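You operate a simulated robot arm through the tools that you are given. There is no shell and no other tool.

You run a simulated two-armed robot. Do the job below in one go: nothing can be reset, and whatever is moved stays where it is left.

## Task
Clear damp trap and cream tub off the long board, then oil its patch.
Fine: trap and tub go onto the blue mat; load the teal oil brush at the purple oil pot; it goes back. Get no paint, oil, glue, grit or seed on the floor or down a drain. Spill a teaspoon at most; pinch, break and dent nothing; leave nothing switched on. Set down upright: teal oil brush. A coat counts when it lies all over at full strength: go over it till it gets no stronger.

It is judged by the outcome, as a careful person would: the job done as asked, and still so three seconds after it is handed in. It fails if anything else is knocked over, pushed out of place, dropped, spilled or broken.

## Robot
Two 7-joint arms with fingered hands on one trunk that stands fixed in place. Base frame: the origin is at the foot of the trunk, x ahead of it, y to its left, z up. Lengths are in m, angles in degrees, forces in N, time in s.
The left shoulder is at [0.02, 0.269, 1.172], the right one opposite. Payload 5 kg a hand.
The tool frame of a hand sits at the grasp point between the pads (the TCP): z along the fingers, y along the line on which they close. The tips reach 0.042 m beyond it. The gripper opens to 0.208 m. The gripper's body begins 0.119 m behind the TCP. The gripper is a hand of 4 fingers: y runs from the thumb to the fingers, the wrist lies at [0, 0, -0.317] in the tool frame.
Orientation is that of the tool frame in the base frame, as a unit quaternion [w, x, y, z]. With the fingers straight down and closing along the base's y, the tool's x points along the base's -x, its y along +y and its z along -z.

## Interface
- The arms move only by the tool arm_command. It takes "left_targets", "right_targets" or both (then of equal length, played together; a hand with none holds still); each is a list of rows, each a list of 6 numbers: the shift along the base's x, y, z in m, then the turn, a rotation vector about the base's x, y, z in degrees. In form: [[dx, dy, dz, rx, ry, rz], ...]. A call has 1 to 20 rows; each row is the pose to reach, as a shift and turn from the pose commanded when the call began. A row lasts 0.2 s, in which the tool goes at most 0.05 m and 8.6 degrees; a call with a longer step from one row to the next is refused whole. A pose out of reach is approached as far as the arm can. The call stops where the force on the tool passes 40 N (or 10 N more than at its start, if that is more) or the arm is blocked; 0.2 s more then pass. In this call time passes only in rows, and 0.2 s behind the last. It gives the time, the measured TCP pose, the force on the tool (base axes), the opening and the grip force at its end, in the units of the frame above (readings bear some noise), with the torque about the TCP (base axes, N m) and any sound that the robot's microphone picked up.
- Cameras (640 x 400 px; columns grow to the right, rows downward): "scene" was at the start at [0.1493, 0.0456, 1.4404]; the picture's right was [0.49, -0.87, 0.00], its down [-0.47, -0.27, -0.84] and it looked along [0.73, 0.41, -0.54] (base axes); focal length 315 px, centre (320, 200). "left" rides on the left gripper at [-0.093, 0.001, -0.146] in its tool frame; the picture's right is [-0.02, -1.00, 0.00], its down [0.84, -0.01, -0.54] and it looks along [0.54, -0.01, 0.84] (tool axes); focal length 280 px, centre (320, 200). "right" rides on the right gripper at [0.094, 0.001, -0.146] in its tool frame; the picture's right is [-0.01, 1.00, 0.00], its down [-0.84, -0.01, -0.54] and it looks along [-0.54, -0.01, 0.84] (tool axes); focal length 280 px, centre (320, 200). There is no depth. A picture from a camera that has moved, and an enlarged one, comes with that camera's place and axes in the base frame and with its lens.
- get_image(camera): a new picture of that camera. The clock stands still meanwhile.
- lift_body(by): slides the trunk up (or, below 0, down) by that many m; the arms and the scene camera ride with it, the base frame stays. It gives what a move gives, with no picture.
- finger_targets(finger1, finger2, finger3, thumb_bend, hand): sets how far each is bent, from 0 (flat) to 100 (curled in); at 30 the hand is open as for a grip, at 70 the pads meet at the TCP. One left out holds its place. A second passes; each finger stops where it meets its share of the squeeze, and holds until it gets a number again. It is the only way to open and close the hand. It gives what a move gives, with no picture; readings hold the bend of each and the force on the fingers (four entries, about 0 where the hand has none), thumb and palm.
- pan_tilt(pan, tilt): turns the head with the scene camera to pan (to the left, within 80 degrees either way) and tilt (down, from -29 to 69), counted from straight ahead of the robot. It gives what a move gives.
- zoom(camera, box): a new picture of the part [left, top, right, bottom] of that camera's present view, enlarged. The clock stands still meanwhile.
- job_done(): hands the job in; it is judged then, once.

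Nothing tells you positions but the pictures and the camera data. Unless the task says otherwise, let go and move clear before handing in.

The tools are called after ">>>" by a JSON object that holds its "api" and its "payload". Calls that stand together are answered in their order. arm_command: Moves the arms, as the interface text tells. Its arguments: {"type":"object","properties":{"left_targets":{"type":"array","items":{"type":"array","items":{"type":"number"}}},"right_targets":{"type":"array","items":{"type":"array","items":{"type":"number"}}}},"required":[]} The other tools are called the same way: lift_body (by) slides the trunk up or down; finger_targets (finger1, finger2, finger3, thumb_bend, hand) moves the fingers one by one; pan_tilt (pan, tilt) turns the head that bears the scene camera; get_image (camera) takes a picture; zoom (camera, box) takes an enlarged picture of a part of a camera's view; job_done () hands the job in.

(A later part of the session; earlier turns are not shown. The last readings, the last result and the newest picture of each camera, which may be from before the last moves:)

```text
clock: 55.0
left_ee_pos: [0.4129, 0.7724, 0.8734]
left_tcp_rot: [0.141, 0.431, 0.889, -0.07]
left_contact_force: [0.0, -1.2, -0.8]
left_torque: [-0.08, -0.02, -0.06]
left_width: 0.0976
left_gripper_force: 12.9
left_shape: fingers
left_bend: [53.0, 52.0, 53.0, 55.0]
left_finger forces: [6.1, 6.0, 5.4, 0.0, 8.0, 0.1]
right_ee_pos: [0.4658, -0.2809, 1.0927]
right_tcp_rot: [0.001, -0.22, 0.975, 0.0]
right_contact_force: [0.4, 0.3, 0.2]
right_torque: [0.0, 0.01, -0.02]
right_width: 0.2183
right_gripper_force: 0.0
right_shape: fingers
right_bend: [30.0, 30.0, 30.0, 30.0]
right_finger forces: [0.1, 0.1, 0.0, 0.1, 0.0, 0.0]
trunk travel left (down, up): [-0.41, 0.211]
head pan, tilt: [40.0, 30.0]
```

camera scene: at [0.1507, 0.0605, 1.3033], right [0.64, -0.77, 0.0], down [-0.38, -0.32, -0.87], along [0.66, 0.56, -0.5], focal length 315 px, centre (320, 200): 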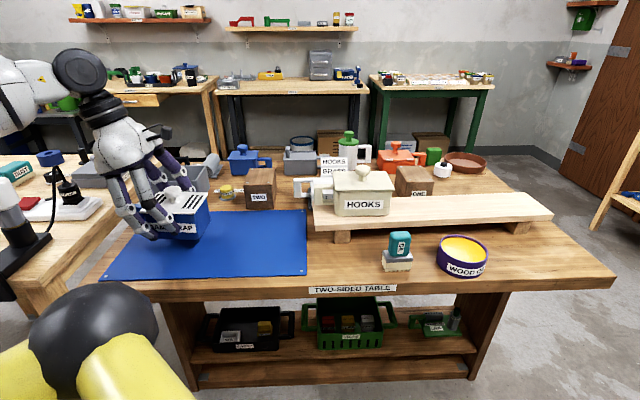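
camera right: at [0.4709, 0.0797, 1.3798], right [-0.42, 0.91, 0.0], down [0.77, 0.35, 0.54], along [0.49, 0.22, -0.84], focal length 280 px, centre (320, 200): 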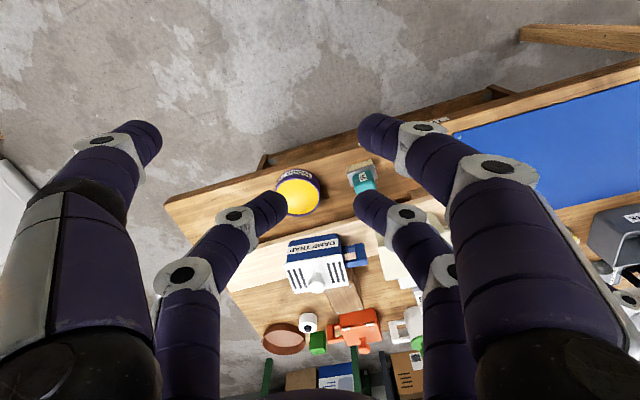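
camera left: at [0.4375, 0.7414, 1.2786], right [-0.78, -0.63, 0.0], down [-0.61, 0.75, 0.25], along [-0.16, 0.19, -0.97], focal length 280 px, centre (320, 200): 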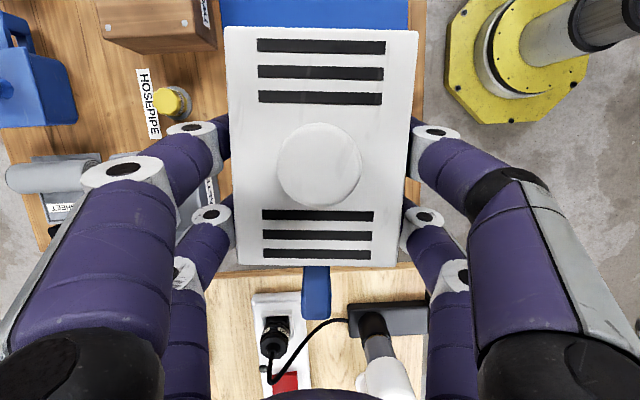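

Contact begins (load dropping). One more millimetre, then release in steps.

>>> {"api": "arm_command", "payload": {"left_targets": [[0, 0, -0.001, 0, 0, 0]]}}

>>> {"api": "finger_targets", "payload": {"hand": "left", "finger1": 52, "finger2": 51, "finger3": 52, "thumb_bend": 53}}

>>> {"api": "finger_targets", "payload": {"hand": "left", "finger1": 42, "finger2": 42, "finger3": 42, "thumb_bend": 42}}

>>> {"api": "get_image", "payload": {"camera": "left"}}

>>> {"api": "zoom", "payload": {"camera": "scene", "box": [80, 130, 320, 290]}}

```text
clock: 55.4
left_ee_pos: [0.4106, 0.772, 0.8722]
left_tcp_rot: [0.142, 0.432, 0.888, -0.069]
left_contact_force: [0.3, 1.1, 3.8]
left_torque: [-0.03, -0.12, 0.01]
left_width: 0.0974
left_gripper_force: 13.9
left_shape: fingers
left_bend: [53.0, 52.0, 53.0, 55.0]
left_finger forces: [7.4, 7.1, 5.0, 0.1, 7.7, 0.1]
right_ee_pos: [0.4649, -0.2815, 1.0932]
right_tcp_rot: [0.0, -0.22, 0.976, 0.0]
right_contact_force: [0.4, 0.2, -0.2]
right_torque: [0.0, -0.03, 0.01]
right_width: 0.2185
right_gripper_force: 0.1
right_shape: fingers
right_bend: [30.0, 30.0, 30.0, 30.0]
right_finger forces: [0.1, 0.0, 0.0, 0.0, 0.0, 0.0]
trunk travel left (down, up): [-0.41, 0.211]
head pan, tilt: [40.0, 30.0]
```

```text
clock: 56.4
left_ee_pos: [0.4118, 0.7716, 0.8714]
left_tcp_rot: [0.14, 0.431, 0.889, -0.069]
left_contact_force: [-0.1, 0.5, 0.8]
left_torque: [0.01, -0.01, 0.02]
left_width: 0.1011
left_gripper_force: 0.6
left_shape: fingers
left_bend: [52.0, 51.0, 52.0, 53.0]
left_finger forces: [0.6, 0.0, 0.0, 0.0, 0.5, 0.0]
right_ee_pos: [0.4647, -0.2822, 1.0931]
right_tcp_rot: [0.0, -0.22, 0.975, 0.0]
right_contact_force: [-0.4, 0.5, 0.1]
right_torque: [-0.03, 0.0, -0.02]
right_width: 0.2184
right_gripper_force: 0.1
right_shape: fingers
right_bend: [30.0, 30.0, 30.0, 30.0]
right_finger forces: [0.1, 0.0, 0.1, 0.0, 0.1, 0.0]
trunk travel left (down, up): [-0.41, 0.211]
head pan, tilt: [40.0, 30.0]
```

```text
clock: 57.4
left_ee_pos: [0.4122, 0.7724, 0.8711]
left_tcp_rot: [0.141, 0.431, 0.889, -0.069]
left_contact_force: [0.0, -0.5, -0.1]
left_torque: [-0.01, 0.01, 0.02]
left_width: 0.1551
left_gripper_force: 0.1
left_shape: fingers
left_bend: [42.0, 42.0, 42.0, 42.0]
left_finger forces: [0.0, 0.0, 0.0, 0.0, 0.0, 0.1]
right_ee_pos: [0.4654, -0.2805, 1.0929]
right_tcp_rot: [0.001, -0.22, 0.976, -0.001]
right_contact_force: [0.0, 0.4, 0.0]
right_torque: [0.0, -0.01, 0.03]
right_width: 0.2183
right_gripper_force: 0.0
right_shape: fingers
right_bend: [30.0, 30.0, 30.0, 30.0]
right_finger forces: [0.0, 0.1, 0.1, 0.1, 0.0, 0.1]
trunk travel left (down, up): [-0.41, 0.211]
head pan, tilt: [40.0, 30.0]
```

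```text
taken
camera left: at [0.4408, 0.7368, 1.0399], right [-0.78, -0.63, 0.01], down [-0.61, 0.75, 0.25], along [-0.16, 0.19, -0.97], focal length 280 px, centre (320, 200)
```

left: 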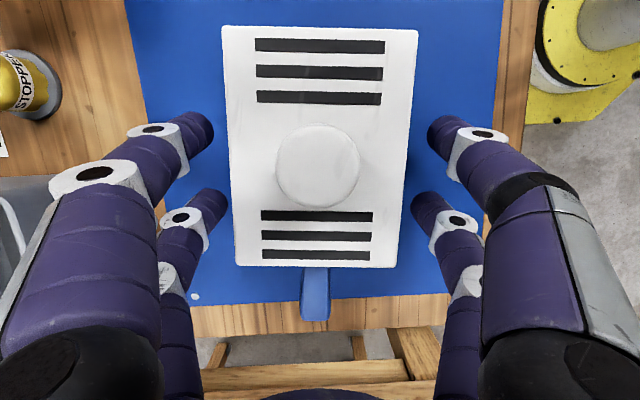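

```text
2.50 times, centred on (200, 210) of scene
camera zoom: at [0.1504, 0.0601, 1.3034], right [0.64, -0.77, 0.0], down [-0.38, -0.32, -0.87], along [0.66, 0.56, -0.5], focal length 788 px, centre (620, 175)
```

zoom: 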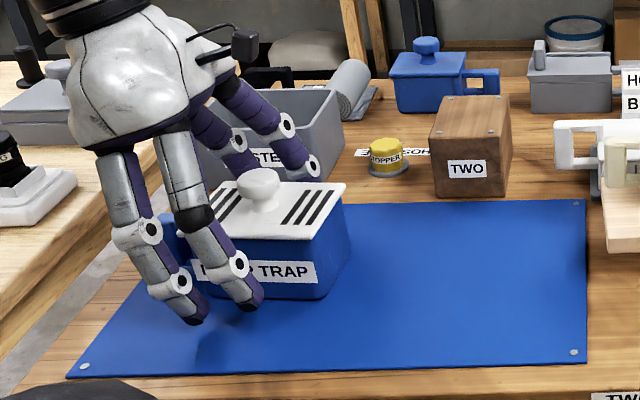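

The trap stands on the mat, whole and level. I'll raise the hand straight up and away, then turn it for the tub's end-grip.

>>> {"api": "arm_command", "payload": {"left_targets": [[0, 0, 0.03, 0, 0, 0], [0, 0, 0.06, 0, 0, 0], [0, 0, 0.1, 0, 0, 0], [0, 0, 0.14, 0, 0, 0], [0, 0, 0.18, 0, 0, 0], [0, 0, 0.22, 0, 0, 0], [0, 0, 0.26, 0, 0, 0]]}}

>>> {"api": "get_image", "payload": {"camera": "scene"}}

```text
clock: 59.0
left_ee_pos: [0.4093, 0.7726, 1.1314]
left_tcp_rot: [0.14, 0.431, 0.889, -0.069]
left_contact_force: [-0.4, -0.6, 0.1]
left_torque: [0.08, -0.08, 0.04]
left_width: 0.1551
left_gripper_force: 0.0
left_shape: fingers
left_bend: [42.0, 42.0, 42.0, 42.0]
left_finger forces: [0.0, 0.0, 0.0, 0.0, 0.0, 0.0]
right_ee_pos: [0.4648, -0.2815, 1.0916]
right_tcp_rot: [0.0, -0.221, 0.975, 0.0]
right_contact_force: [-0.2, -0.2, -0.3]
right_torque: [0.06, -0.02, -0.01]
right_width: 0.2183
right_gripper_force: 0.0
right_shape: fingers
right_bend: [30.0, 30.0, 30.0, 30.0]
right_finger forces: [0.0, 0.0, 0.1, 0.0, 0.0, 0.0]
trunk travel left (down, up): [-0.41, 0.211]
head pan, tilt: [40.0, 30.0]
```

```text
taken
camera scene: at [0.15, 0.0596, 1.3034], right [0.64, -0.77, 0.0], down [-0.38, -0.32, -0.87], along [0.66, 0.56, -0.5], focal length 315 px, centre (320, 200)
```

scene: 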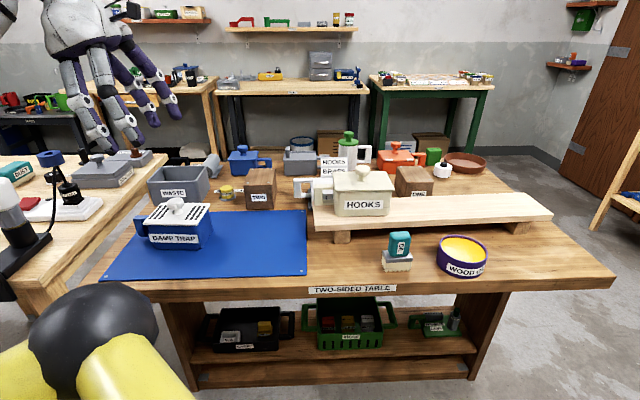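

The trap is safely on the mat. Now I'll straighten the hand, turn it to yaw ≈131° and bring it above the tub.

>>> {"api": "arm_command", "payload": {"left_targets": [[0.02, -0.02, 0.0, 4.8, 3.7, 0], [0.04, -0.04, 0.0, 9.6, 7.4, 0], [0.06, -0.06, 0.0, 14.5, 11.2, 0]]}}

>>> {"api": "arm_command", "payload": {"left_targets": [[0.025, -0.023, 0, 0, 0, 7.8], [0.05, -0.045, 0, 0, 0, 15.6], [0.075, -0.068, 0, 0, 0, 23.4], [0.1, -0.09, 0, 0, 0, 31.2], [0.125, -0.113, 0, 0, 0, 39.0], [0.15, -0.136, 0, 0, 0, 46.8], [0.175, -0.158, 0, 0, 0, 54.6], [0.2, -0.181, 0, 0, 0, 62.4], [0.225, -0.204, 0, 0, 0, 70.2], [0.25, -0.226, 0, 0, 0, 78.0], [0.275, -0.249, 0, 0, 0, 85.8], [0.3, -0.272, 0, 0, 0, 93.3]]}}

>>> {"api": "finger_targets", "payload": {"hand": "left", "finger1": 33, "finger2": 33, "finger3": 33, "thumb_bend": 33}}

>>> {"api": "get_image", "payload": {"camera": "left"}}

>>> {"api": "get_image", "payload": {"camera": "scene"}}

```text
clock: 59.8
left_ee_pos: [0.4753, 0.7085, 1.1313]
left_tcp_rot: [-0.002, 0.437, 0.899, 0.001]
left_contact_force: [6.9, -1.5, -3.8]
left_torque: [0.22, 0.8, 0.03]
left_width: 0.1554
left_gripper_force: 0.1
left_shape: fingers
left_bend: [42.0, 42.0, 42.0, 42.0]
left_finger forces: [0.1, 0.1, 0.0, 0.0, 0.0, 0.0]
right_ee_pos: [0.4664, -0.2837, 1.0921]
right_tcp_rot: [-0.001, -0.218, 0.976, 0.0]
right_contact_force: [1.5, -2.2, -0.8]
right_torque: [0.41, 0.22, -0.02]
right_width: 0.2183
right_gripper_force: 0.0
right_shape: fingers
right_bend: [30.0, 30.0, 30.0, 30.0]
right_finger forces: [0.1, 0.1, 0.0, 0.0, 0.0, 0.1]
trunk travel left (down, up): [-0.41, 0.211]
head pan, tilt: [40.0, 30.0]
```

```text
clock: 62.4
left_ee_pos: [0.7711, 0.4384, 1.1308]
left_tcp_rot: [-0.003, -0.357, 0.934, 0.002]
left_contact_force: [0.5, 0.5, -0.9]
left_torque: [0.02, 0.05, -0.01]
left_width: 0.1556
left_gripper_force: 0.0
left_shape: fingers
left_bend: [42.0, 42.0, 42.0, 42.0]
left_finger forces: [0.0, 0.0, 0.0, 0.0, 0.0, 0.0]
right_ee_pos: [0.4668, -0.2802, 1.0921]
right_tcp_rot: [0.0, -0.22, 0.976, 0.001]
right_contact_force: [0.7, -0.6, -1.0]
right_torque: [0.02, 0.18, 0.0]
right_width: 0.2185
right_gripper_force: 0.0
right_shape: fingers
right_bend: [30.0, 30.0, 30.0, 30.0]
right_finger forces: [0.0, 0.0, 0.1, 0.0, 0.1, 0.0]
trunk travel left (down, up): [-0.41, 0.211]
head pan, tilt: [40.0, 30.0]
```

```text
clock: 63.4
left_ee_pos: [0.7701, 0.4389, 1.1312]
left_tcp_rot: [-0.002, -0.356, 0.935, 0.0]
left_contact_force: [-0.5, -0.3, -0.1]
left_torque: [0.03, 0.03, 0.0]
left_width: 0.2029
left_gripper_force: 0.2
left_shape: fingers
left_bend: [33.0, 33.0, 33.0, 33.0]
left_finger forces: [0.0, 0.0, 0.1, 0.1, 0.0, 0.0]
right_ee_pos: [0.4649, -0.2802, 1.0931]
right_tcp_rot: [0.0, -0.22, 0.976, 0.0]
right_contact_force: [-0.8, 0.4, -0.3]
right_torque: [0.04, 0.02, -0.01]
right_width: 0.2185
right_gripper_force: 0.0
right_shape: fingers
right_bend: [30.0, 30.0, 30.0, 30.0]
right_finger forces: [0.0, 0.2, 0.0, 0.1, 0.0, 0.0]
trunk travel left (down, up): [-0.41, 0.211]
head pan, tilt: [40.0, 30.0]
```

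```text
taken
camera left: at [0.8405, 0.4995, 1.2769], right [0.67, -0.74, 0.0], down [-0.62, -0.57, 0.54], along [-0.4, -0.36, -0.84], focal length 280 px, centre (320, 200)
```

left: 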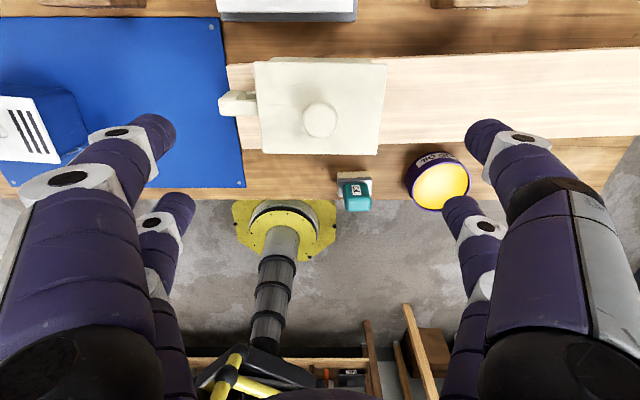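

```text
taken
camera scene: at [0.1505, 0.0601, 1.3034], right [0.64, -0.77, 0.0], down [-0.38, -0.32, -0.87], along [0.66, 0.56, -0.5], focal length 315 px, centre (320, 200)
```

scene: 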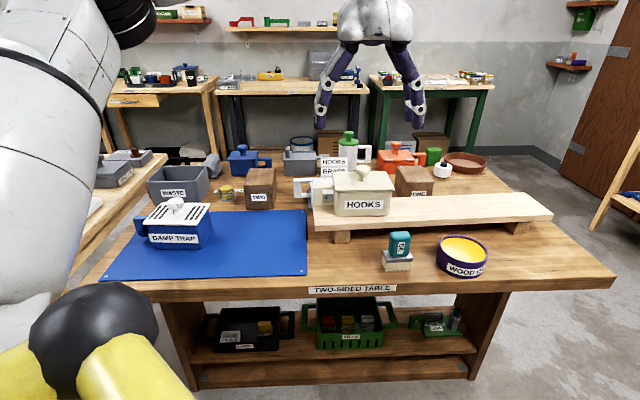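

The hand is aligned over the tub (tub centre ≈(0.773, 0.439), yaw ≈41.5°). I'll descend to just above lid height and check.

>>> {"api": "arm_command", "payload": {"left_targets": [[0.001, 0, -0.04, 0, 0, 0], [0.002, 0, -0.08, 0, 0, 0], [0.003, 0, -0.11, 0, 0, 0], [0.003, 0, -0.13, 0, 0, 0]]}}

>>> {"api": "get_image", "payload": {"camera": "left"}}

>>> {"api": "zoom", "payload": {"camera": "scene", "box": [260, 90, 500, 240]}}

```text
clock: 64.4
left_ee_pos: [0.7772, 0.442, 1.0044]
left_tcp_rot: [-0.002, -0.355, 0.935, 0.0]
left_contact_force: [-0.4, 0.4, -0.3]
left_torque: [-0.02, 0.03, 0.0]
left_width: 0.2029
left_gripper_force: 0.1
left_shape: fingers
left_bend: [33.0, 33.0, 33.0, 33.0]
left_finger forces: [0.1, 0.0, 0.1, 0.0, 0.0, 0.0]
right_ee_pos: [0.4653, -0.2798, 1.0919]
right_tcp_rot: [0.0, -0.22, 0.975, 0.0]
right_contact_force: [0.6, 0.5, 0.3]
right_torque: [-0.03, -0.01, -0.02]
right_width: 0.2182
right_gripper_force: 0.2
right_shape: fingers
right_bend: [30.0, 30.0, 30.0, 30.0]
right_finger forces: [0.1, 0.0, 0.0, 0.1, 0.0, 0.1]
trunk travel left (down, up): [-0.41, 0.211]
head pan, tilt: [40.0, 30.0]
```

```text
taken
camera left: at [0.8478, 0.5028, 1.1499], right [0.67, -0.74, 0.0], down [-0.62, -0.57, 0.54], along [-0.4, -0.36, -0.84], focal length 280 px, centre (320, 200)
```

left: 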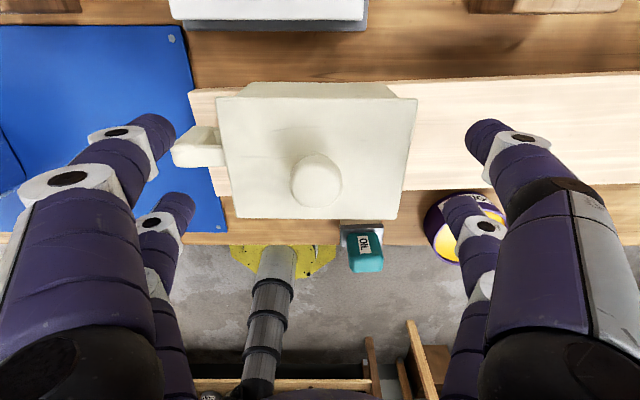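

```text
2.67 times, centred on (380, 165) of scene
camera zoom: at [0.1506, 0.0602, 1.3033], right [0.64, -0.77, 0.0], down [-0.38, -0.32, -0.87], along [0.66, 0.56, -0.5], focal length 840 px, centre (160, 293)
```

zoom: 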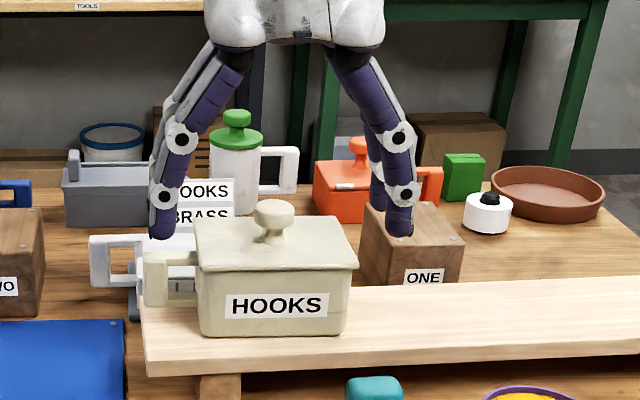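

The handle lies between the left finger pair and the hand is within ~2 mm of centre. I'll descend to gripping height, with fingertips ~1 cm above the board.

>>> {"api": "arm_command", "payload": {"left_targets": [[-0.003, -0.002, -0.02, 0, 0, 0], [-0.003, -0.002, -0.04, 0, 0, 0], [-0.003, -0.002, -0.06, 0, 0, 0], [-0.003, -0.002, -0.075, 0, 0, 0], [-0.003, -0.002, -0.083, 0, 0, 0]]}}

>>> {"api": "get_image", "payload": {"camera": "left"}}

>>> {"api": "zoom", "payload": {"camera": "scene", "box": [260, 90, 500, 240]}}

```text
clock: 65.6
left_ee_pos: [0.7717, 0.4371, 0.9194]
left_tcp_rot: [-0.001, -0.354, 0.935, 0.001]
left_contact_force: [-0.3, -0.2, 0.8]
left_torque: [-0.01, 0.01, 0.05]
left_width: 0.2027
left_gripper_force: 0.0
left_shape: fingers
left_bend: [33.0, 33.0, 33.0, 33.0]
left_finger forces: [0.1, 0.1, 0.0, 0.1, 0.0, 0.0]
right_ee_pos: [0.466, -0.2804, 1.0924]
right_tcp_rot: [-0.001, -0.22, 0.976, 0.0]
right_contact_force: [-0.3, 0.4, 0.6]
right_torque: [0.01, 0.03, 0.01]
right_width: 0.2181
right_gripper_force: 0.0
right_shape: fingers
right_bend: [30.0, 30.0, 30.0, 30.0]
right_finger forces: [0.1, 0.0, 0.0, 0.1, 0.0, 0.1]
trunk travel left (down, up): [-0.41, 0.211]
head pan, tilt: [40.0, 30.0]
```

```text
taken
camera left: at [0.8428, 0.4991, 1.0649], right [0.67, -0.74, 0.0], down [-0.62, -0.57, 0.54], along [-0.4, -0.36, -0.84], focal length 280 px, centre (320, 200)
```

left: 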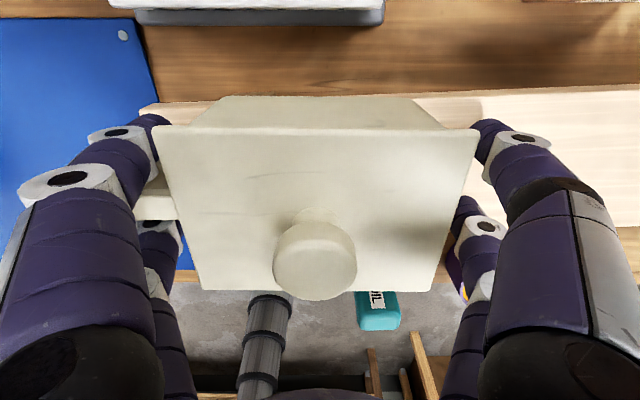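

```text
2.67 times, centred on (380, 165) of scene
camera zoom: at [0.1505, 0.0602, 1.3033], right [0.64, -0.77, 0.0], down [-0.38, -0.32, -0.87], along [0.66, 0.56, -0.5], focal length 840 px, centre (160, 293)
```

zoom: 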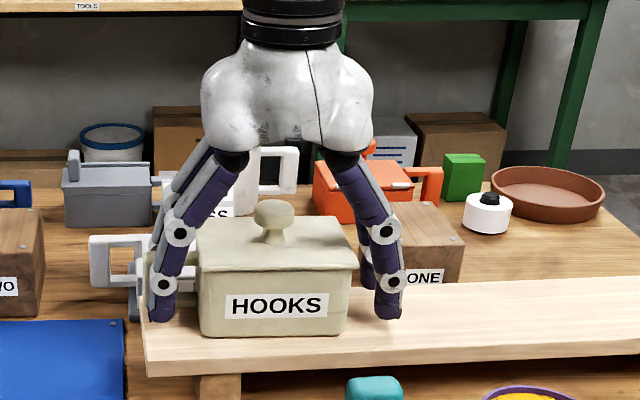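

The fingers straddle the tub's ends with the handle between the left pair. Closing gently.

>>> {"api": "finger_targets", "payload": {"hand": "left", "finger1": 46, "finger2": 46, "finger3": 46, "thumb_bend": 46}}

>>> {"api": "finger_targets", "payload": {"hand": "left", "finger1": 50, "finger2": 50, "finger3": 50, "thumb_bend": 50}}

>>> {"api": "get_image", "payload": {"camera": "left"}}

>>> {"api": "zoom", "payload": {"camera": "scene", "box": [260, 90, 500, 240]}}

```text
clock: 66.6
left_ee_pos: [0.7714, 0.4379, 0.9192]
left_tcp_rot: [-0.003, -0.355, 0.935, 0.001]
left_contact_force: [-0.5, -0.3, 1.0]
left_torque: [0.02, 0.04, 0.01]
left_width: 0.1474
left_gripper_force: 12.1
left_shape: fingers
left_bend: [43.0, 44.0, 44.0, 45.0]
left_finger forces: [6.0, 5.4, 4.0, 0.0, 7.7, 0.0]
right_ee_pos: [0.4644, -0.2805, 1.0925]
right_tcp_rot: [0.0, -0.219, 0.976, 0.0]
right_contact_force: [-0.4, 0.5, 0.4]
right_torque: [0.01, -0.03, -0.01]
right_width: 0.2184
right_gripper_force: 0.0
right_shape: fingers
right_bend: [30.0, 30.0, 30.0, 30.0]
right_finger forces: [0.0, 0.0, 0.1, 0.0, 0.1, 0.1]
trunk travel left (down, up): [-0.41, 0.211]
head pan, tilt: [40.0, 30.0]
```

```text
clock: 67.6
left_ee_pos: [0.7725, 0.439, 0.9193]
left_tcp_rot: [-0.001, -0.355, 0.935, 0.0]
left_contact_force: [1.3, -0.2, 0.1]
left_torque: [-0.16, -0.13, 0.06]
left_width: 0.146
left_gripper_force: 23.2
left_shape: fingers
left_bend: [43.0, 43.0, 44.0, 47.0]
left_finger forces: [11.7, 11.3, 7.6, 0.1, 16.2, 0.0]
right_ee_pos: [0.4657, -0.2803, 1.0915]
right_tcp_rot: [-0.001, -0.22, 0.975, 0.0]
right_contact_force: [0.0, -0.4, 0.3]
right_torque: [-0.02, 0.01, 0.0]
right_width: 0.2187
right_gripper_force: 0.1
right_shape: fingers
right_bend: [30.0, 30.0, 30.0, 30.0]
right_finger forces: [0.0, 0.0, 0.0, 0.0, 0.0, 0.1]
trunk travel left (down, up): [-0.41, 0.211]
head pan, tilt: [40.0, 30.0]
```

```text
taken
camera left: at [0.8427, 0.4992, 1.0652], right [0.67, -0.74, 0.0], down [-0.62, -0.57, 0.54], along [-0.4, -0.36, -0.84], focal length 280 px, centre (320, 200)
```

left: 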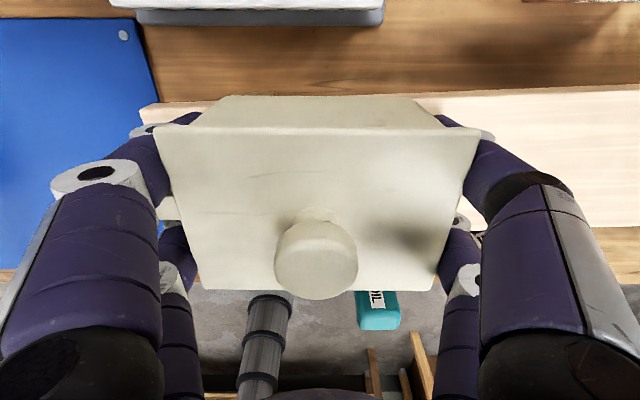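

```text
2.67 times, centred on (380, 165) of scene
camera zoom: at [0.1504, 0.0601, 1.3033], right [0.64, -0.77, 0.0], down [-0.38, -0.32, -0.87], along [0.66, 0.56, -0.5], focal length 840 px, centre (160, 293)
```

zoom: 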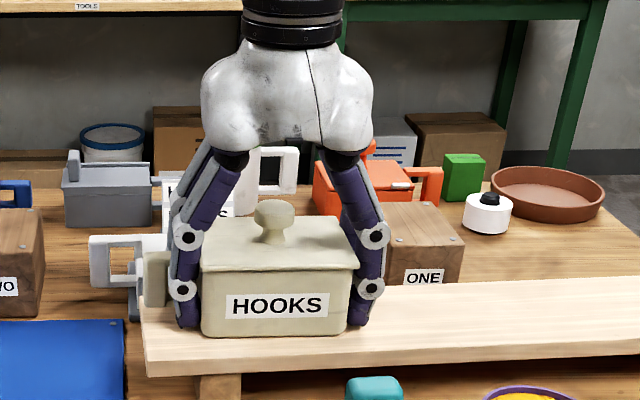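

Grip is ~23 N, spread on four fingers. Lifting 2 cm to check the whole tub comes up.

>>> {"api": "arm_command", "payload": {"left_targets": [[0, 0, 0.008, 0, 0, 0], [0, 0, 0.016, 0, 0, 0], [0, 0, 0.024, 0, 0, 0]]}}

>>> {"api": "zoom", "payload": {"camera": "scene", "box": [260, 90, 500, 240]}}

```text
clock: 68.4
left_ee_pos: [0.7721, 0.4377, 0.9441]
left_tcp_rot: [-0.002, -0.355, 0.935, 0.001]
left_contact_force: [0.2, 0.0, -1.2]
left_torque: [-0.03, -0.07, 0.0]
left_width: 0.146
left_gripper_force: 23.0
left_shape: fingers
left_bend: [43.0, 43.0, 44.0, 47.0]
left_finger forces: [11.9, 11.5, 7.7, 0.0, 15.7, 0.0]
right_ee_pos: [0.4653, -0.2815, 1.0925]
right_tcp_rot: [0.0, -0.221, 0.975, 0.0]
right_contact_force: [-0.4, -0.7, 0.9]
right_torque: [0.03, 0.01, -0.01]
right_width: 0.2183
right_gripper_force: 0.0
right_shape: fingers
right_bend: [30.0, 30.0, 30.0, 30.0]
right_finger forces: [0.0, 0.0, 0.0, 0.0, 0.0, 0.1]
trunk travel left (down, up): [-0.41, 0.211]
head pan, tilt: [40.0, 30.0]
```

```text
2.67 times, centred on (380, 165) of scene
camera zoom: at [0.1503, 0.0601, 1.3034], right [0.64, -0.77, 0.0], down [-0.38, -0.32, -0.87], along [0.66, 0.56, -0.5], focal length 840 px, centre (160, 293)
```

zoom: 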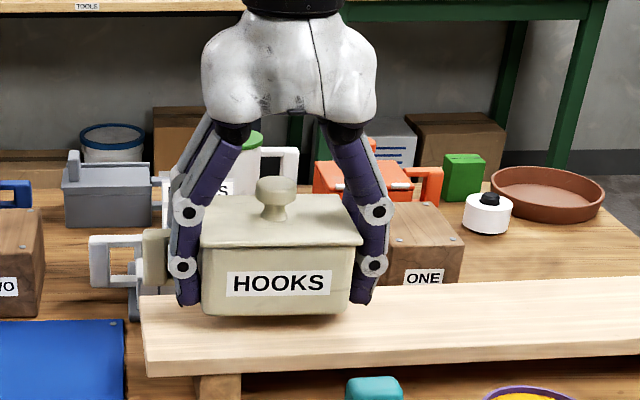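

The tub is up whole. I'll raise it further and carry it to the front-right part of the mat.

>>> {"api": "arm_command", "payload": {"left_targets": [[-0.005, 0.0, 0.03, 0, 0, 0], [-0.01, 0.0, 0.06, 0, 0, 0], [-0.02, 0.005, 0.08, 0, 0, 0], [-0.045, 0.015, 0.085, 0, 0, 0], [-0.07, 0.026, 0.085, 0, 0, 0], [-0.095, 0.037, 0.085, 0, 0, 0], [-0.12, 0.048, 0.085, 0, 0, 0], [-0.145, 0.059, 0.085, 0, 0, 0], [-0.17, 0.07, 0.085, 0, 0, 0], [-0.195, 0.081, 0.085, 0, 0, 0], [-0.22, 0.092, 0.085, 0, 0, 0], [-0.243, 0.102, 0.085, 0, 0, 0], [-0.26, 0.108, 0.08, 0, 0, 0]]}}

>>> {"api": "get_image", "payload": {"camera": "left"}}

>>> {"api": "get_image", "payload": {"camera": "scene"}}

```text
clock: 71.2
left_ee_pos: [0.5119, 0.5464, 1.0208]
left_tcp_rot: [-0.003, -0.356, 0.935, 0.0]
left_contact_force: [-0.4, -0.5, -2.2]
left_torque: [-0.04, -0.05, 0.01]
left_width: 0.146
left_gripper_force: 23.0
left_shape: fingers
left_bend: [43.0, 43.0, 44.0, 47.0]
left_finger forces: [11.8, 11.5, 7.7, 0.1, 15.7, 0.1]
right_ee_pos: [0.465, -0.2797, 1.0929]
right_tcp_rot: [0.0, -0.22, 0.976, -0.001]
right_contact_force: [0.3, 0.9, -0.4]
right_torque: [-0.02, 0.0, 0.01]
right_width: 0.2185
right_gripper_force: 0.0
right_shape: fingers
right_bend: [30.0, 30.0, 30.0, 30.0]
right_finger forces: [0.0, 0.1, 0.0, 0.0, 0.0, 0.0]
trunk travel left (down, up): [-0.41, 0.211]
head pan, tilt: [40.0, 30.0]
```

```text
taken
camera left: at [0.5827, 0.6087, 1.1657], right [0.67, -0.74, 0.0], down [-0.62, -0.57, 0.54], along [-0.4, -0.36, -0.84], focal length 280 px, centre (320, 200)
```

left: 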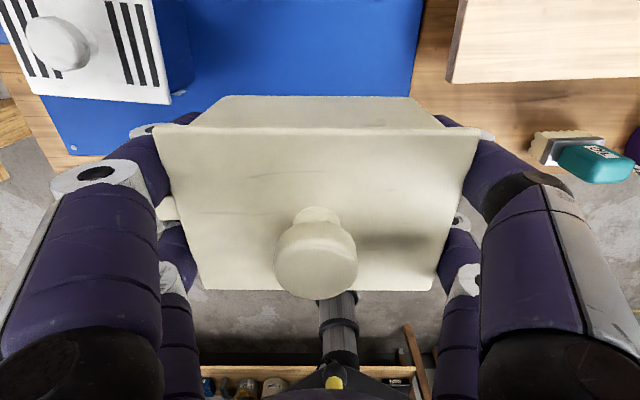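

```text
taken
camera scene: at [0.1503, 0.0604, 1.3034], right [0.64, -0.77, 0.0], down [-0.38, -0.32, -0.87], along [0.66, 0.56, -0.5], focal length 315 px, centre (320, 200)
```

scene: 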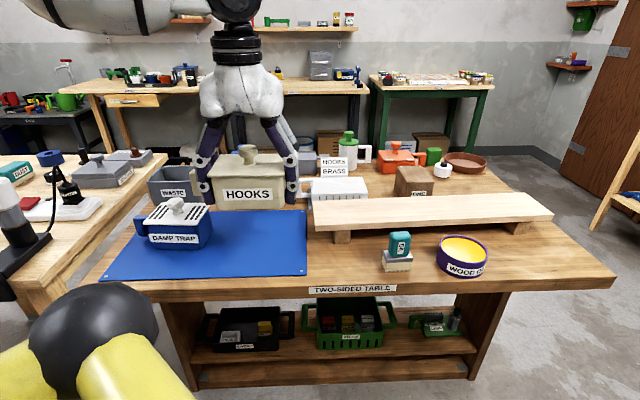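

Tub is above its spot (front edge ~1 cm inside the mat, handle clear of the trap). Lowering in stages.

>>> {"api": "arm_command", "payload": {"left_targets": [[0.002, 0.001, -0.03, 0, 0, 0], [0.003, 0.003, -0.06, 0, 0, 0], [0.003, 0.003, -0.09, 0, 0, 0], [0.003, 0.003, -0.12, 0, 0, 0], [0.003, 0.003, -0.14, 0, 0, 0], [0.003, 0.003, -0.152, 0, 0, 0]]}}

>>> {"api": "zoom", "payload": {"camera": "scene", "box": [80, 150, 340, 312]}}

>>> {"api": "get_image", "payload": {"camera": "left"}}

```text
clock: 72.6
left_ee_pos: [0.5131, 0.5484, 0.8715]
left_tcp_rot: [-0.002, -0.355, 0.935, 0.0]
left_contact_force: [0.6, -1.0, -2.3]
left_torque: [-0.04, 0.01, -0.03]
left_width: 0.1461
left_gripper_force: 23.5
left_shape: fingers
left_bend: [43.0, 43.0, 44.0, 47.0]
left_finger forces: [11.9, 11.3, 7.7, 0.0, 15.5, 0.0]
right_ee_pos: [0.4659, -0.2806, 1.0932]
right_tcp_rot: [0.001, -0.22, 0.976, 0.0]
right_contact_force: [-0.2, 0.2, -0.3]
right_torque: [-0.06, 0.01, 0.0]
right_width: 0.2185
right_gripper_force: 0.1
right_shape: fingers
right_bend: [30.0, 30.0, 30.0, 30.0]
right_finger forces: [0.0, 0.0, 0.0, 0.0, 0.1, 0.1]
trunk travel left (down, up): [-0.41, 0.211]
head pan, tilt: [40.0, 30.0]
```

```text
2.46 times, centred on (210, 231) of scene
camera zoom: at [0.1506, 0.0604, 1.3033], right [0.64, -0.77, 0.0], down [-0.38, -0.32, -0.87], along [0.66, 0.56, -0.5], focal length 776 px, centre (591, 124)
```

zoom: 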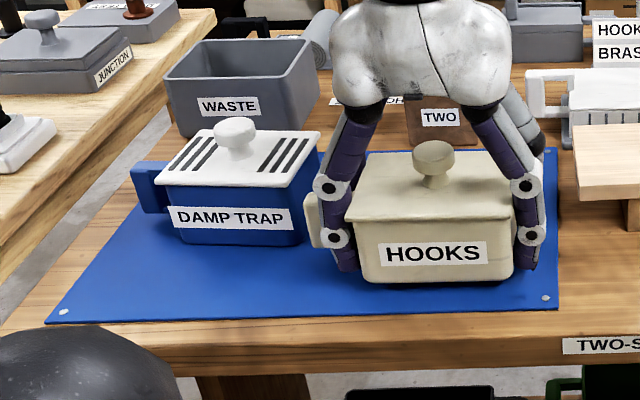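

```text
taken
camera left: at [0.5847, 0.6096, 1.0168], right [0.67, -0.74, 0.0], down [-0.62, -0.57, 0.54], along [-0.4, -0.36, -0.84], focal length 280 px, centre (320, 200)
```

left: 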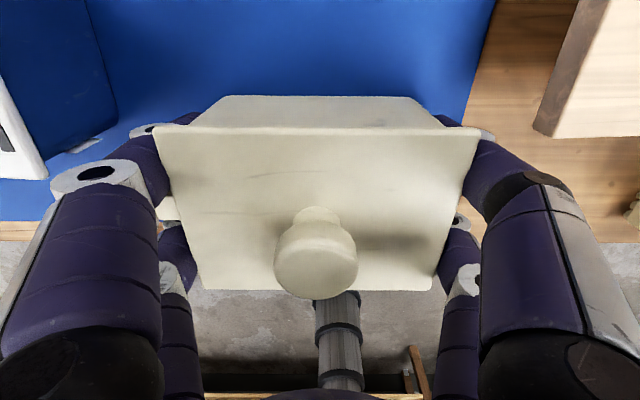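

Position is good with clear gaps. Lowering the last centimetre slowly.

>>> {"api": "arm_command", "payload": {"left_targets": [[0, 0, -0.005, 0, 0, 0], [0, 0, -0.009, 0, 0, 0], [0, 0, -0.011, 0, 0, 0]]}}

>>> {"api": "arm_command", "payload": {"left_targets": [[0, 0, -0.001, 0, 0, 0], [0, 0, -0.002, 0, 0, 0]]}}

```text
clock: 73.4
left_ee_pos: [0.5142, 0.5479, 0.8598]
left_tcp_rot: [-0.003, -0.355, 0.935, 0.001]
left_contact_force: [0.0, -0.7, -2.2]
left_torque: [-0.02, 0.01, 0.0]
left_width: 0.1458
left_gripper_force: 22.9
left_shape: fingers
left_bend: [43.0, 43.0, 44.0, 47.0]
left_finger forces: [11.7, 11.4, 7.6, 0.1, 15.5, 0.1]
right_ee_pos: [0.4652, -0.2801, 1.0928]
right_tcp_rot: [0.0, -0.221, 0.975, 0.0]
right_contact_force: [0.8, 0.7, 0.1]
right_torque: [0.02, -0.05, -0.05]
right_width: 0.2183
right_gripper_force: 0.0
right_shape: fingers
right_bend: [30.0, 30.0, 30.0, 30.0]
right_finger forces: [0.0, 0.1, 0.1, 0.1, 0.1, 0.1]
trunk travel left (down, up): [-0.41, 0.211]
head pan, tilt: [40.0, 30.0]
```

```text
clock: 74.0
left_ee_pos: [0.5139, 0.5479, 0.8593]
left_tcp_rot: [-0.002, -0.355, 0.935, 0.001]
left_contact_force: [-2.6, -0.4, 8.2]
left_torque: [-0.32, -0.16, -0.08]
left_width: 0.1459
left_gripper_force: 23.2
left_shape: fingers
left_bend: [43.0, 43.0, 45.0, 47.0]
left_finger forces: [11.9, 11.7, 7.6, 0.0, 14.8, 0.0]
right_ee_pos: [0.4656, -0.2808, 1.092]
right_tcp_rot: [0.0, -0.22, 0.976, 0.0]
right_contact_force: [-0.7, -1.0, 0.5]
right_torque: [0.03, -0.04, -0.01]
right_width: 0.2181
right_gripper_force: 0.1
right_shape: fingers
right_bend: [30.0, 30.0, 30.0, 30.0]
right_finger forces: [0.0, 0.1, 0.0, 0.0, 0.0, 0.0]
trunk travel left (down, up): [-0.41, 0.211]
head pan, tilt: [40.0, 30.0]
```

The tub is on the mat (contact force up 8 N). Releasing in small steps and moving up.

>>> {"api": "finger_targets", "payload": {"hand": "left", "finger1": 42, "finger2": 42, "finger3": 43, "thumb_bend": 45}}

>>> {"api": "finger_targets", "payload": {"hand": "left", "finger1": 37, "finger2": 37, "finger3": 37, "thumb_bend": 37}}

>>> {"api": "arm_command", "payload": {"left_targets": [[0, 0, 0.03, 0, 0, 0], [0, 0, 0.06, 0, 0, 0], [0, 0, 0.1, 0, 0, 0], [0, 0, 0.14, 0, 0, 0], [0, 0, 0.18, 0, 0, 0], [0, 0, 0.22, 0, 0, 0]]}}

>>> {"api": "get_image", "payload": {"camera": "scene"}}

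>>> {"api": "get_image", "payload": {"camera": "left"}}

```text
clock: 75.0
left_ee_pos: [0.5141, 0.5487, 0.8578]
left_tcp_rot: [-0.003, -0.354, 0.935, 0.001]
left_contact_force: [-0.2, 0.2, 2.6]
left_torque: [0.01, -0.08, 0.0]
left_width: 0.1508
left_gripper_force: 1.9
left_shape: fingers
left_bend: [42.0, 42.0, 43.0, 45.0]
left_finger forces: [1.4, 1.0, 0.0, 0.0, 2.6, 0.1]
right_ee_pos: [0.4654, -0.2805, 1.0923]
right_tcp_rot: [0.0, -0.22, 0.976, 0.0]
right_contact_force: [-0.1, 0.1, -0.6]
right_torque: [-0.01, 0.01, 0.02]
right_width: 0.2179
right_gripper_force: 0.0
right_shape: fingers
right_bend: [30.0, 30.0, 30.0, 30.0]
right_finger forces: [0.0, 0.1, 0.0, 0.0, 0.0, 0.1]
trunk travel left (down, up): [-0.41, 0.211]
head pan, tilt: [40.0, 30.0]
```

```text
clock: 76.0
left_ee_pos: [0.5128, 0.5489, 0.8581]
left_tcp_rot: [-0.002, -0.355, 0.935, 0.001]
left_contact_force: [0.4, 0.0, -0.5]
left_torque: [-0.03, 0.01, 0.02]
left_width: 0.1819
left_gripper_force: 0.1
left_shape: fingers
left_bend: [37.0, 37.0, 37.0, 37.0]
left_finger forces: [0.0, 0.0, 0.0, 0.0, 0.1, 0.1]
right_ee_pos: [0.4649, -0.28, 1.0922]
right_tcp_rot: [0.0, -0.22, 0.975, 0.0]
right_contact_force: [-0.3, 1.2, 0.2]
right_torque: [-0.01, 0.02, 0.0]
right_width: 0.2183
right_gripper_force: 0.1
right_shape: fingers
right_bend: [30.0, 30.0, 30.0, 30.0]
right_finger forces: [0.0, 0.0, 0.0, 0.0, 0.0, 0.0]
trunk travel left (down, up): [-0.41, 0.211]
head pan, tilt: [40.0, 30.0]
```

```text
clock: 77.4
left_ee_pos: [0.5147, 0.5473, 1.0757]
left_tcp_rot: [-0.003, -0.355, 0.935, 0.002]
left_contact_force: [-0.1, -0.2, 0.0]
left_torque: [0.06, 0.01, 0.0]
left_width: 0.1814
left_gripper_force: 0.0
left_shape: fingers
left_bend: [37.0, 37.0, 37.0, 37.0]
left_finger forces: [0.1, 0.0, 0.0, 0.0, 0.0, 0.0]
right_ee_pos: [0.4644, -0.2798, 1.0926]
right_tcp_rot: [0.0, -0.22, 0.976, 0.001]
right_contact_force: [-1.0, -0.1, -0.5]
right_torque: [0.07, -0.08, -0.02]
right_width: 0.2184
right_gripper_force: 0.0
right_shape: fingers
right_bend: [30.0, 30.0, 30.0, 30.0]
right_finger forces: [0.0, 0.0, 0.1, 0.1, 0.0, 0.0]
trunk travel left (down, up): [-0.41, 0.211]
head pan, tilt: [40.0, 30.0]
```

```text
taken
camera scene: at [0.15, 0.0597, 1.3035], right [0.64, -0.77, 0.0], down [-0.38, -0.32, -0.87], along [0.66, 0.56, -0.5], focal length 315 px, centre (320, 200)
```

scene: 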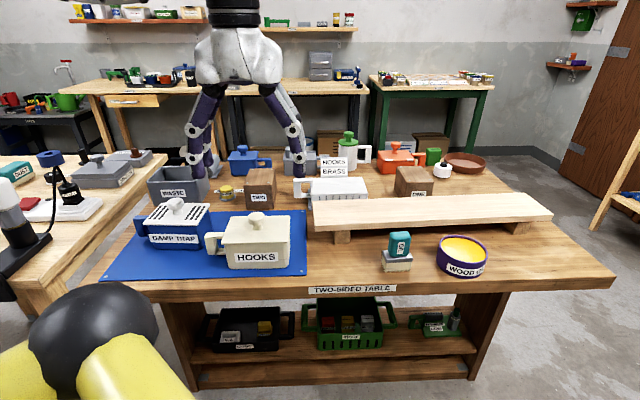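

```text
taken
camera left: at [0.5855, 0.608, 1.2213], right [0.67, -0.74, 0.0], down [-0.62, -0.57, 0.54], along [-0.4, -0.36, -0.84], focal length 280 px, centre (320, 200)
```

left: 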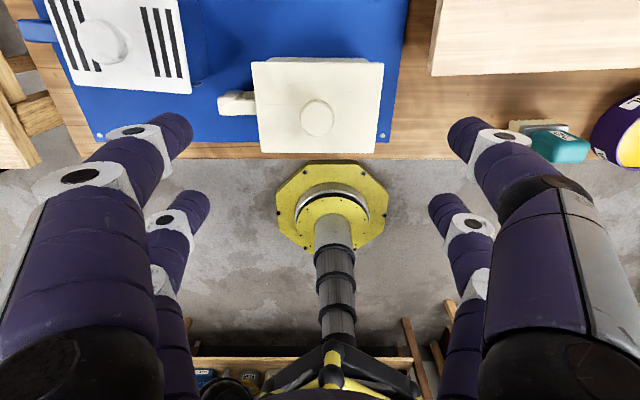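

Both items are on the mat. Now I'll look for the patch on the bare board.

>>> {"api": "zoom", "payload": {"camera": "scene", "box": [300, 170, 560, 300]}}

>>> {"api": "zoom", "payload": {"camera": "scene", "box": [310, 185, 430, 260]}}

>>> {"api": "zoom", "payload": {"camera": "scene", "box": [430, 185, 560, 265]}}

```text
2.46 times, centred on (430, 235) of scene
camera zoom: at [0.15, 0.0597, 1.3035], right [0.64, -0.77, 0.0], down [-0.38, -0.32, -0.87], along [0.66, 0.56, -0.5], focal length 776 px, centre (49, 114)
```

zoom: 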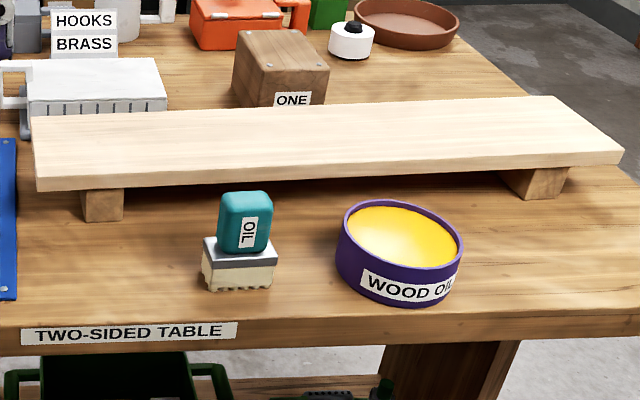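

```text
5.33 times, centred on (370, 222) of scene
camera zoom: at [0.15, 0.0597, 1.3035], right [0.64, -0.77, 0.0], down [-0.38, -0.32, -0.87], along [0.66, 0.56, -0.5], focal length 1680 px, centre (53, 80)
```

zoom: 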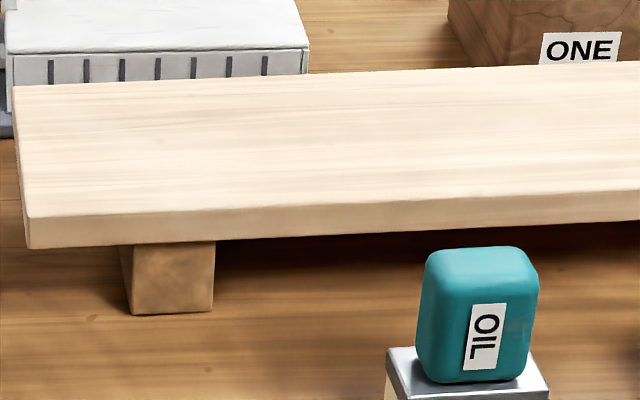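

```text
4.92 times, centred on (495, 225) of scene
camera zoom: at [0.15, 0.0597, 1.3035], right [0.64, -0.77, 0.0], down [-0.38, -0.32, -0.87], along [0.66, 0.56, -0.5], focal length 1551 px, centre (-542, 77)
```

zoom: 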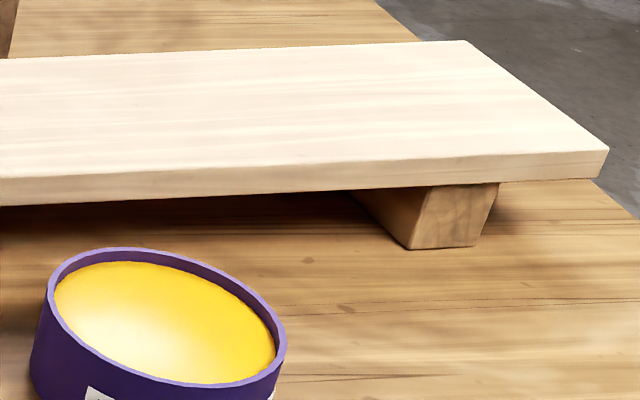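

I can't see a patch from this low angle, so I'll bring the left hand's camera over the board (yaw ≈41°) to look from above, and examine the brush too.

>>> {"api": "arm_command", "payload": {"left_targets": [[0.012, -0.015, 0.01, 0, 0, -7.6], [0.03, -0.035, 0.02, 0, 0, -15.2], [0.047, -0.056, 0.03, 0, 0, -22.8], [0.065, -0.077, 0.04, 0, 0, -30.4], [0.082, -0.098, 0.05, 0, 0, -38.0], [0.1, -0.119, 0.06, 0, 0, -45.6], [0.117, -0.14, 0.07, 0, 0, -53.2], [0.135, -0.161, 0.075, 0, 0, -60.8], [0.152, -0.182, 0.075, 0, 0, -68.4], [0.17, -0.203, 0.075, 0, 0, -76.0], [0.187, -0.225, 0.075, 0, 0, -83.6], [0.205, -0.247, 0.075, 0, 0, -91.0]]}}

>>> {"api": "get_image", "payload": {"camera": "left"}}

```text
clock: 80.0
left_ee_pos: [0.7131, 0.3109, 1.1479]
left_tcp_rot: [-0.002, 0.418, 0.909, 0.004]
left_contact_force: [1.4, -0.8, -9.7]
left_torque: [0.08, 0.39, 0.0]
left_width: 0.1824
left_gripper_force: 0.0
left_shape: fingers
left_bend: [37.0, 37.0, 37.0, 37.0]
left_finger forces: [0.0, 0.0, 0.0, 0.0, 0.0, 0.0]
left hand out of reach, approached as far as the arm can: row 12
right_ee_pos: [0.4645, -0.281, 1.0929]
right_tcp_rot: [0.001, -0.22, 0.976, 0.0]
right_contact_force: [-2.7, -2.3, 2.1]
right_torque: [0.23, -0.53, 0.01]
right_width: 0.2182
right_gripper_force: 0.0
right_shape: fingers
right_bend: [30.0, 30.0, 30.0, 30.0]
right_finger forces: [0.0, 0.0, 0.1, 0.0, 0.1, 0.0]
trunk travel left (down, up): [-0.41, 0.211]
head pan, tilt: [40.0, 30.0]
```

```text
taken
camera left: at [0.7767, 0.237, 1.2926], right [-0.75, -0.66, 0.0], down [-0.56, 0.63, 0.54], along [-0.36, 0.41, -0.84], focal length 280 px, centre (320, 200)
```

left: 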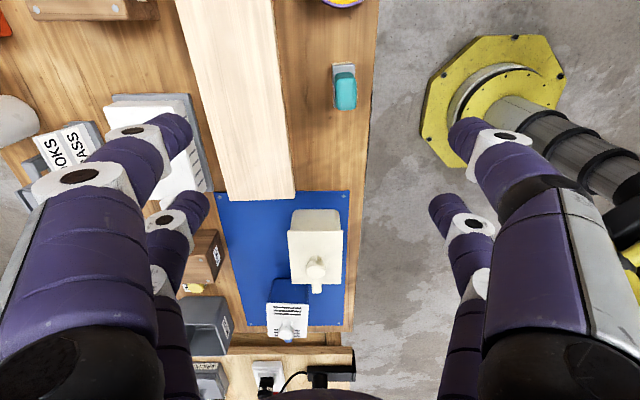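

Zooming in on the visible part of the board for any patch outline.

>>> {"api": "zoom", "payload": {"camera": "left", "box": [170, 0, 310, 100]}}

>>> {"api": "zoom", "payload": {"camera": "left", "box": [170, 100, 310, 200]}}

>>> {"api": "zoom", "payload": {"camera": "left", "box": [270, 30, 410, 130]}}

```text
4.00 times, centred on (240, 50) of left
camera zoom: at [0.7767, 0.237, 1.2926], right [-0.75, -0.66, 0.0], down [-0.56, 0.63, 0.54], along [-0.36, 0.41, -0.84], focal length 1122 px, centre (640, 800)
```

zoom: 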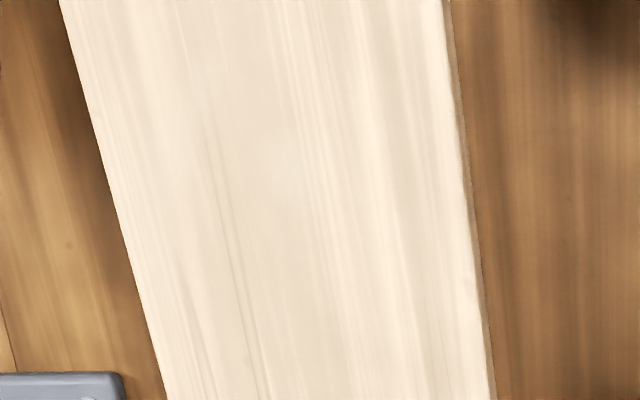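

```text
4.00 times, centred on (240, 150) of left
camera zoom: at [0.7767, 0.237, 1.2926], right [-0.75, -0.66, 0.0], down [-0.56, 0.63, 0.54], along [-0.36, 0.41, -0.84], focal length 1122 px, centre (640, 400)
```

zoom: 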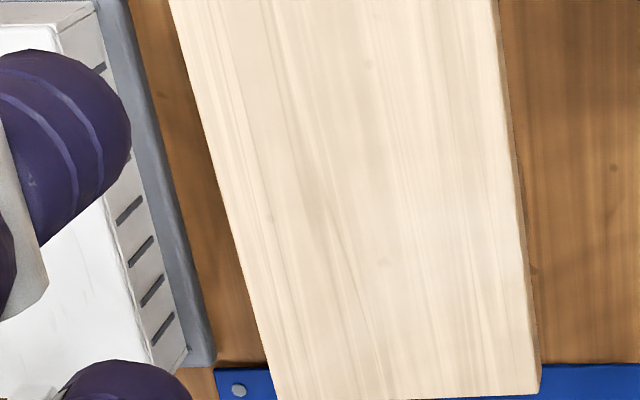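

```text
4.00 times, centred on (340, 80) of left
camera zoom: at [0.7767, 0.237, 1.2926], right [-0.75, -0.66, 0.0], down [-0.56, 0.63, 0.54], along [-0.36, 0.41, -0.84], focal length 1122 px, centre (240, 680)
```

zoom: 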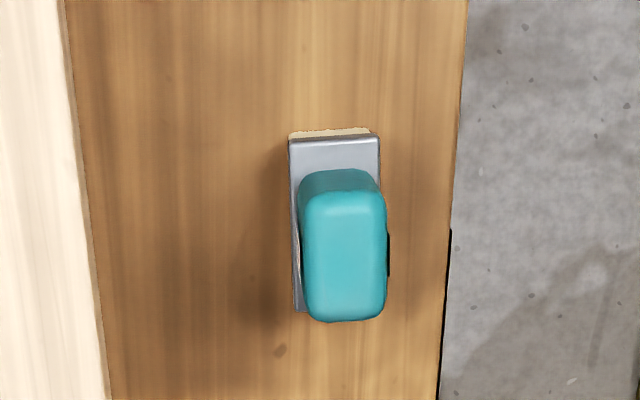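

No outline on the left half. I'll look at the board's right half from the head camera and with enhanced zoom.

>>> {"api": "pan_tilt", "payload": {"pan": 22, "tilt": 30}}

>>> {"api": "get_image", "payload": {"camera": "scene"}}

>>> {"api": "zoom", "payload": {"camera": "scene", "box": [220, 130, 460, 280]}}

```text
clock: 80.8
left_ee_pos: [0.7139, 0.3083, 1.1503]
left_tcp_rot: [0.001, 0.416, 0.909, 0.005]
left_contact_force: [0.6, -0.9, -1.0]
left_torque: [0.0, 0.13, -0.02]
left_width: 0.1826
left_gripper_force: 0.1
left_shape: fingers
left_bend: [37.0, 37.0, 37.0, 37.0]
left_finger forces: [0.0, 0.1, 0.0, 0.0, 0.1, 0.1]
right_ee_pos: [0.4658, -0.2809, 1.0919]
right_tcp_rot: [0.0, -0.22, 0.976, 0.0]
right_contact_force: [0.5, 0.3, -0.5]
right_torque: [0.01, 0.07, 0.01]
right_width: 0.2182
right_gripper_force: 0.1
right_shape: fingers
right_bend: [30.0, 30.0, 30.0, 30.0]
right_finger forces: [0.0, 0.1, 0.1, 0.0, 0.0, 0.0]
trunk travel left (down, up): [-0.41, 0.211]
head pan, tilt: [22.0, 30.0]
```

```text
taken
camera scene: at [0.1657, 0.0359, 1.3033], right [0.38, -0.93, 0.0], down [-0.46, -0.19, -0.87], along [0.8, 0.33, -0.5], focal length 315 px, centre (320, 200)
```

scene: 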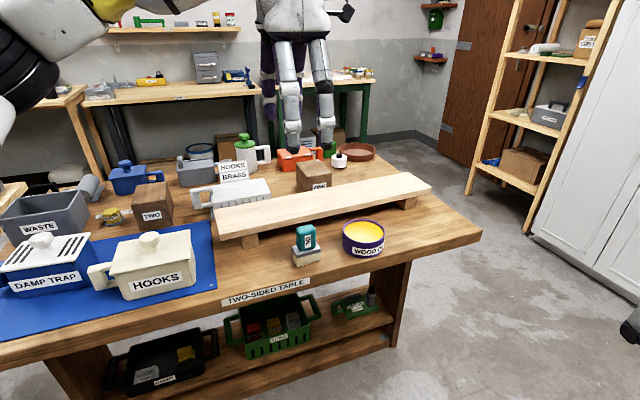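

```text
2.67 times, centred on (340, 205) of scene
camera zoom: at [0.1657, 0.0359, 1.3033], right [0.38, -0.93, 0.0], down [-0.46, -0.19, -0.87], along [0.8, 0.33, -0.5], focal length 840 px, centre (267, 187)
```

zoom: 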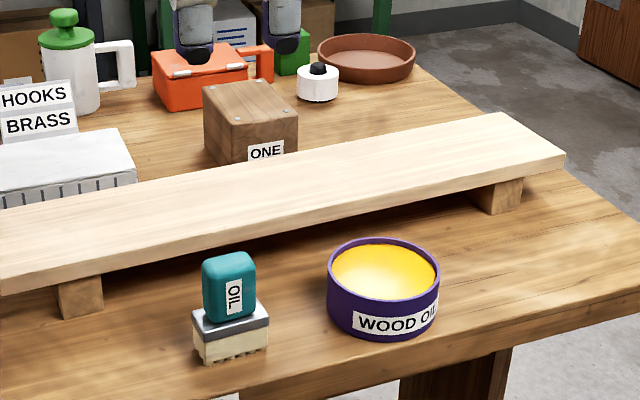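

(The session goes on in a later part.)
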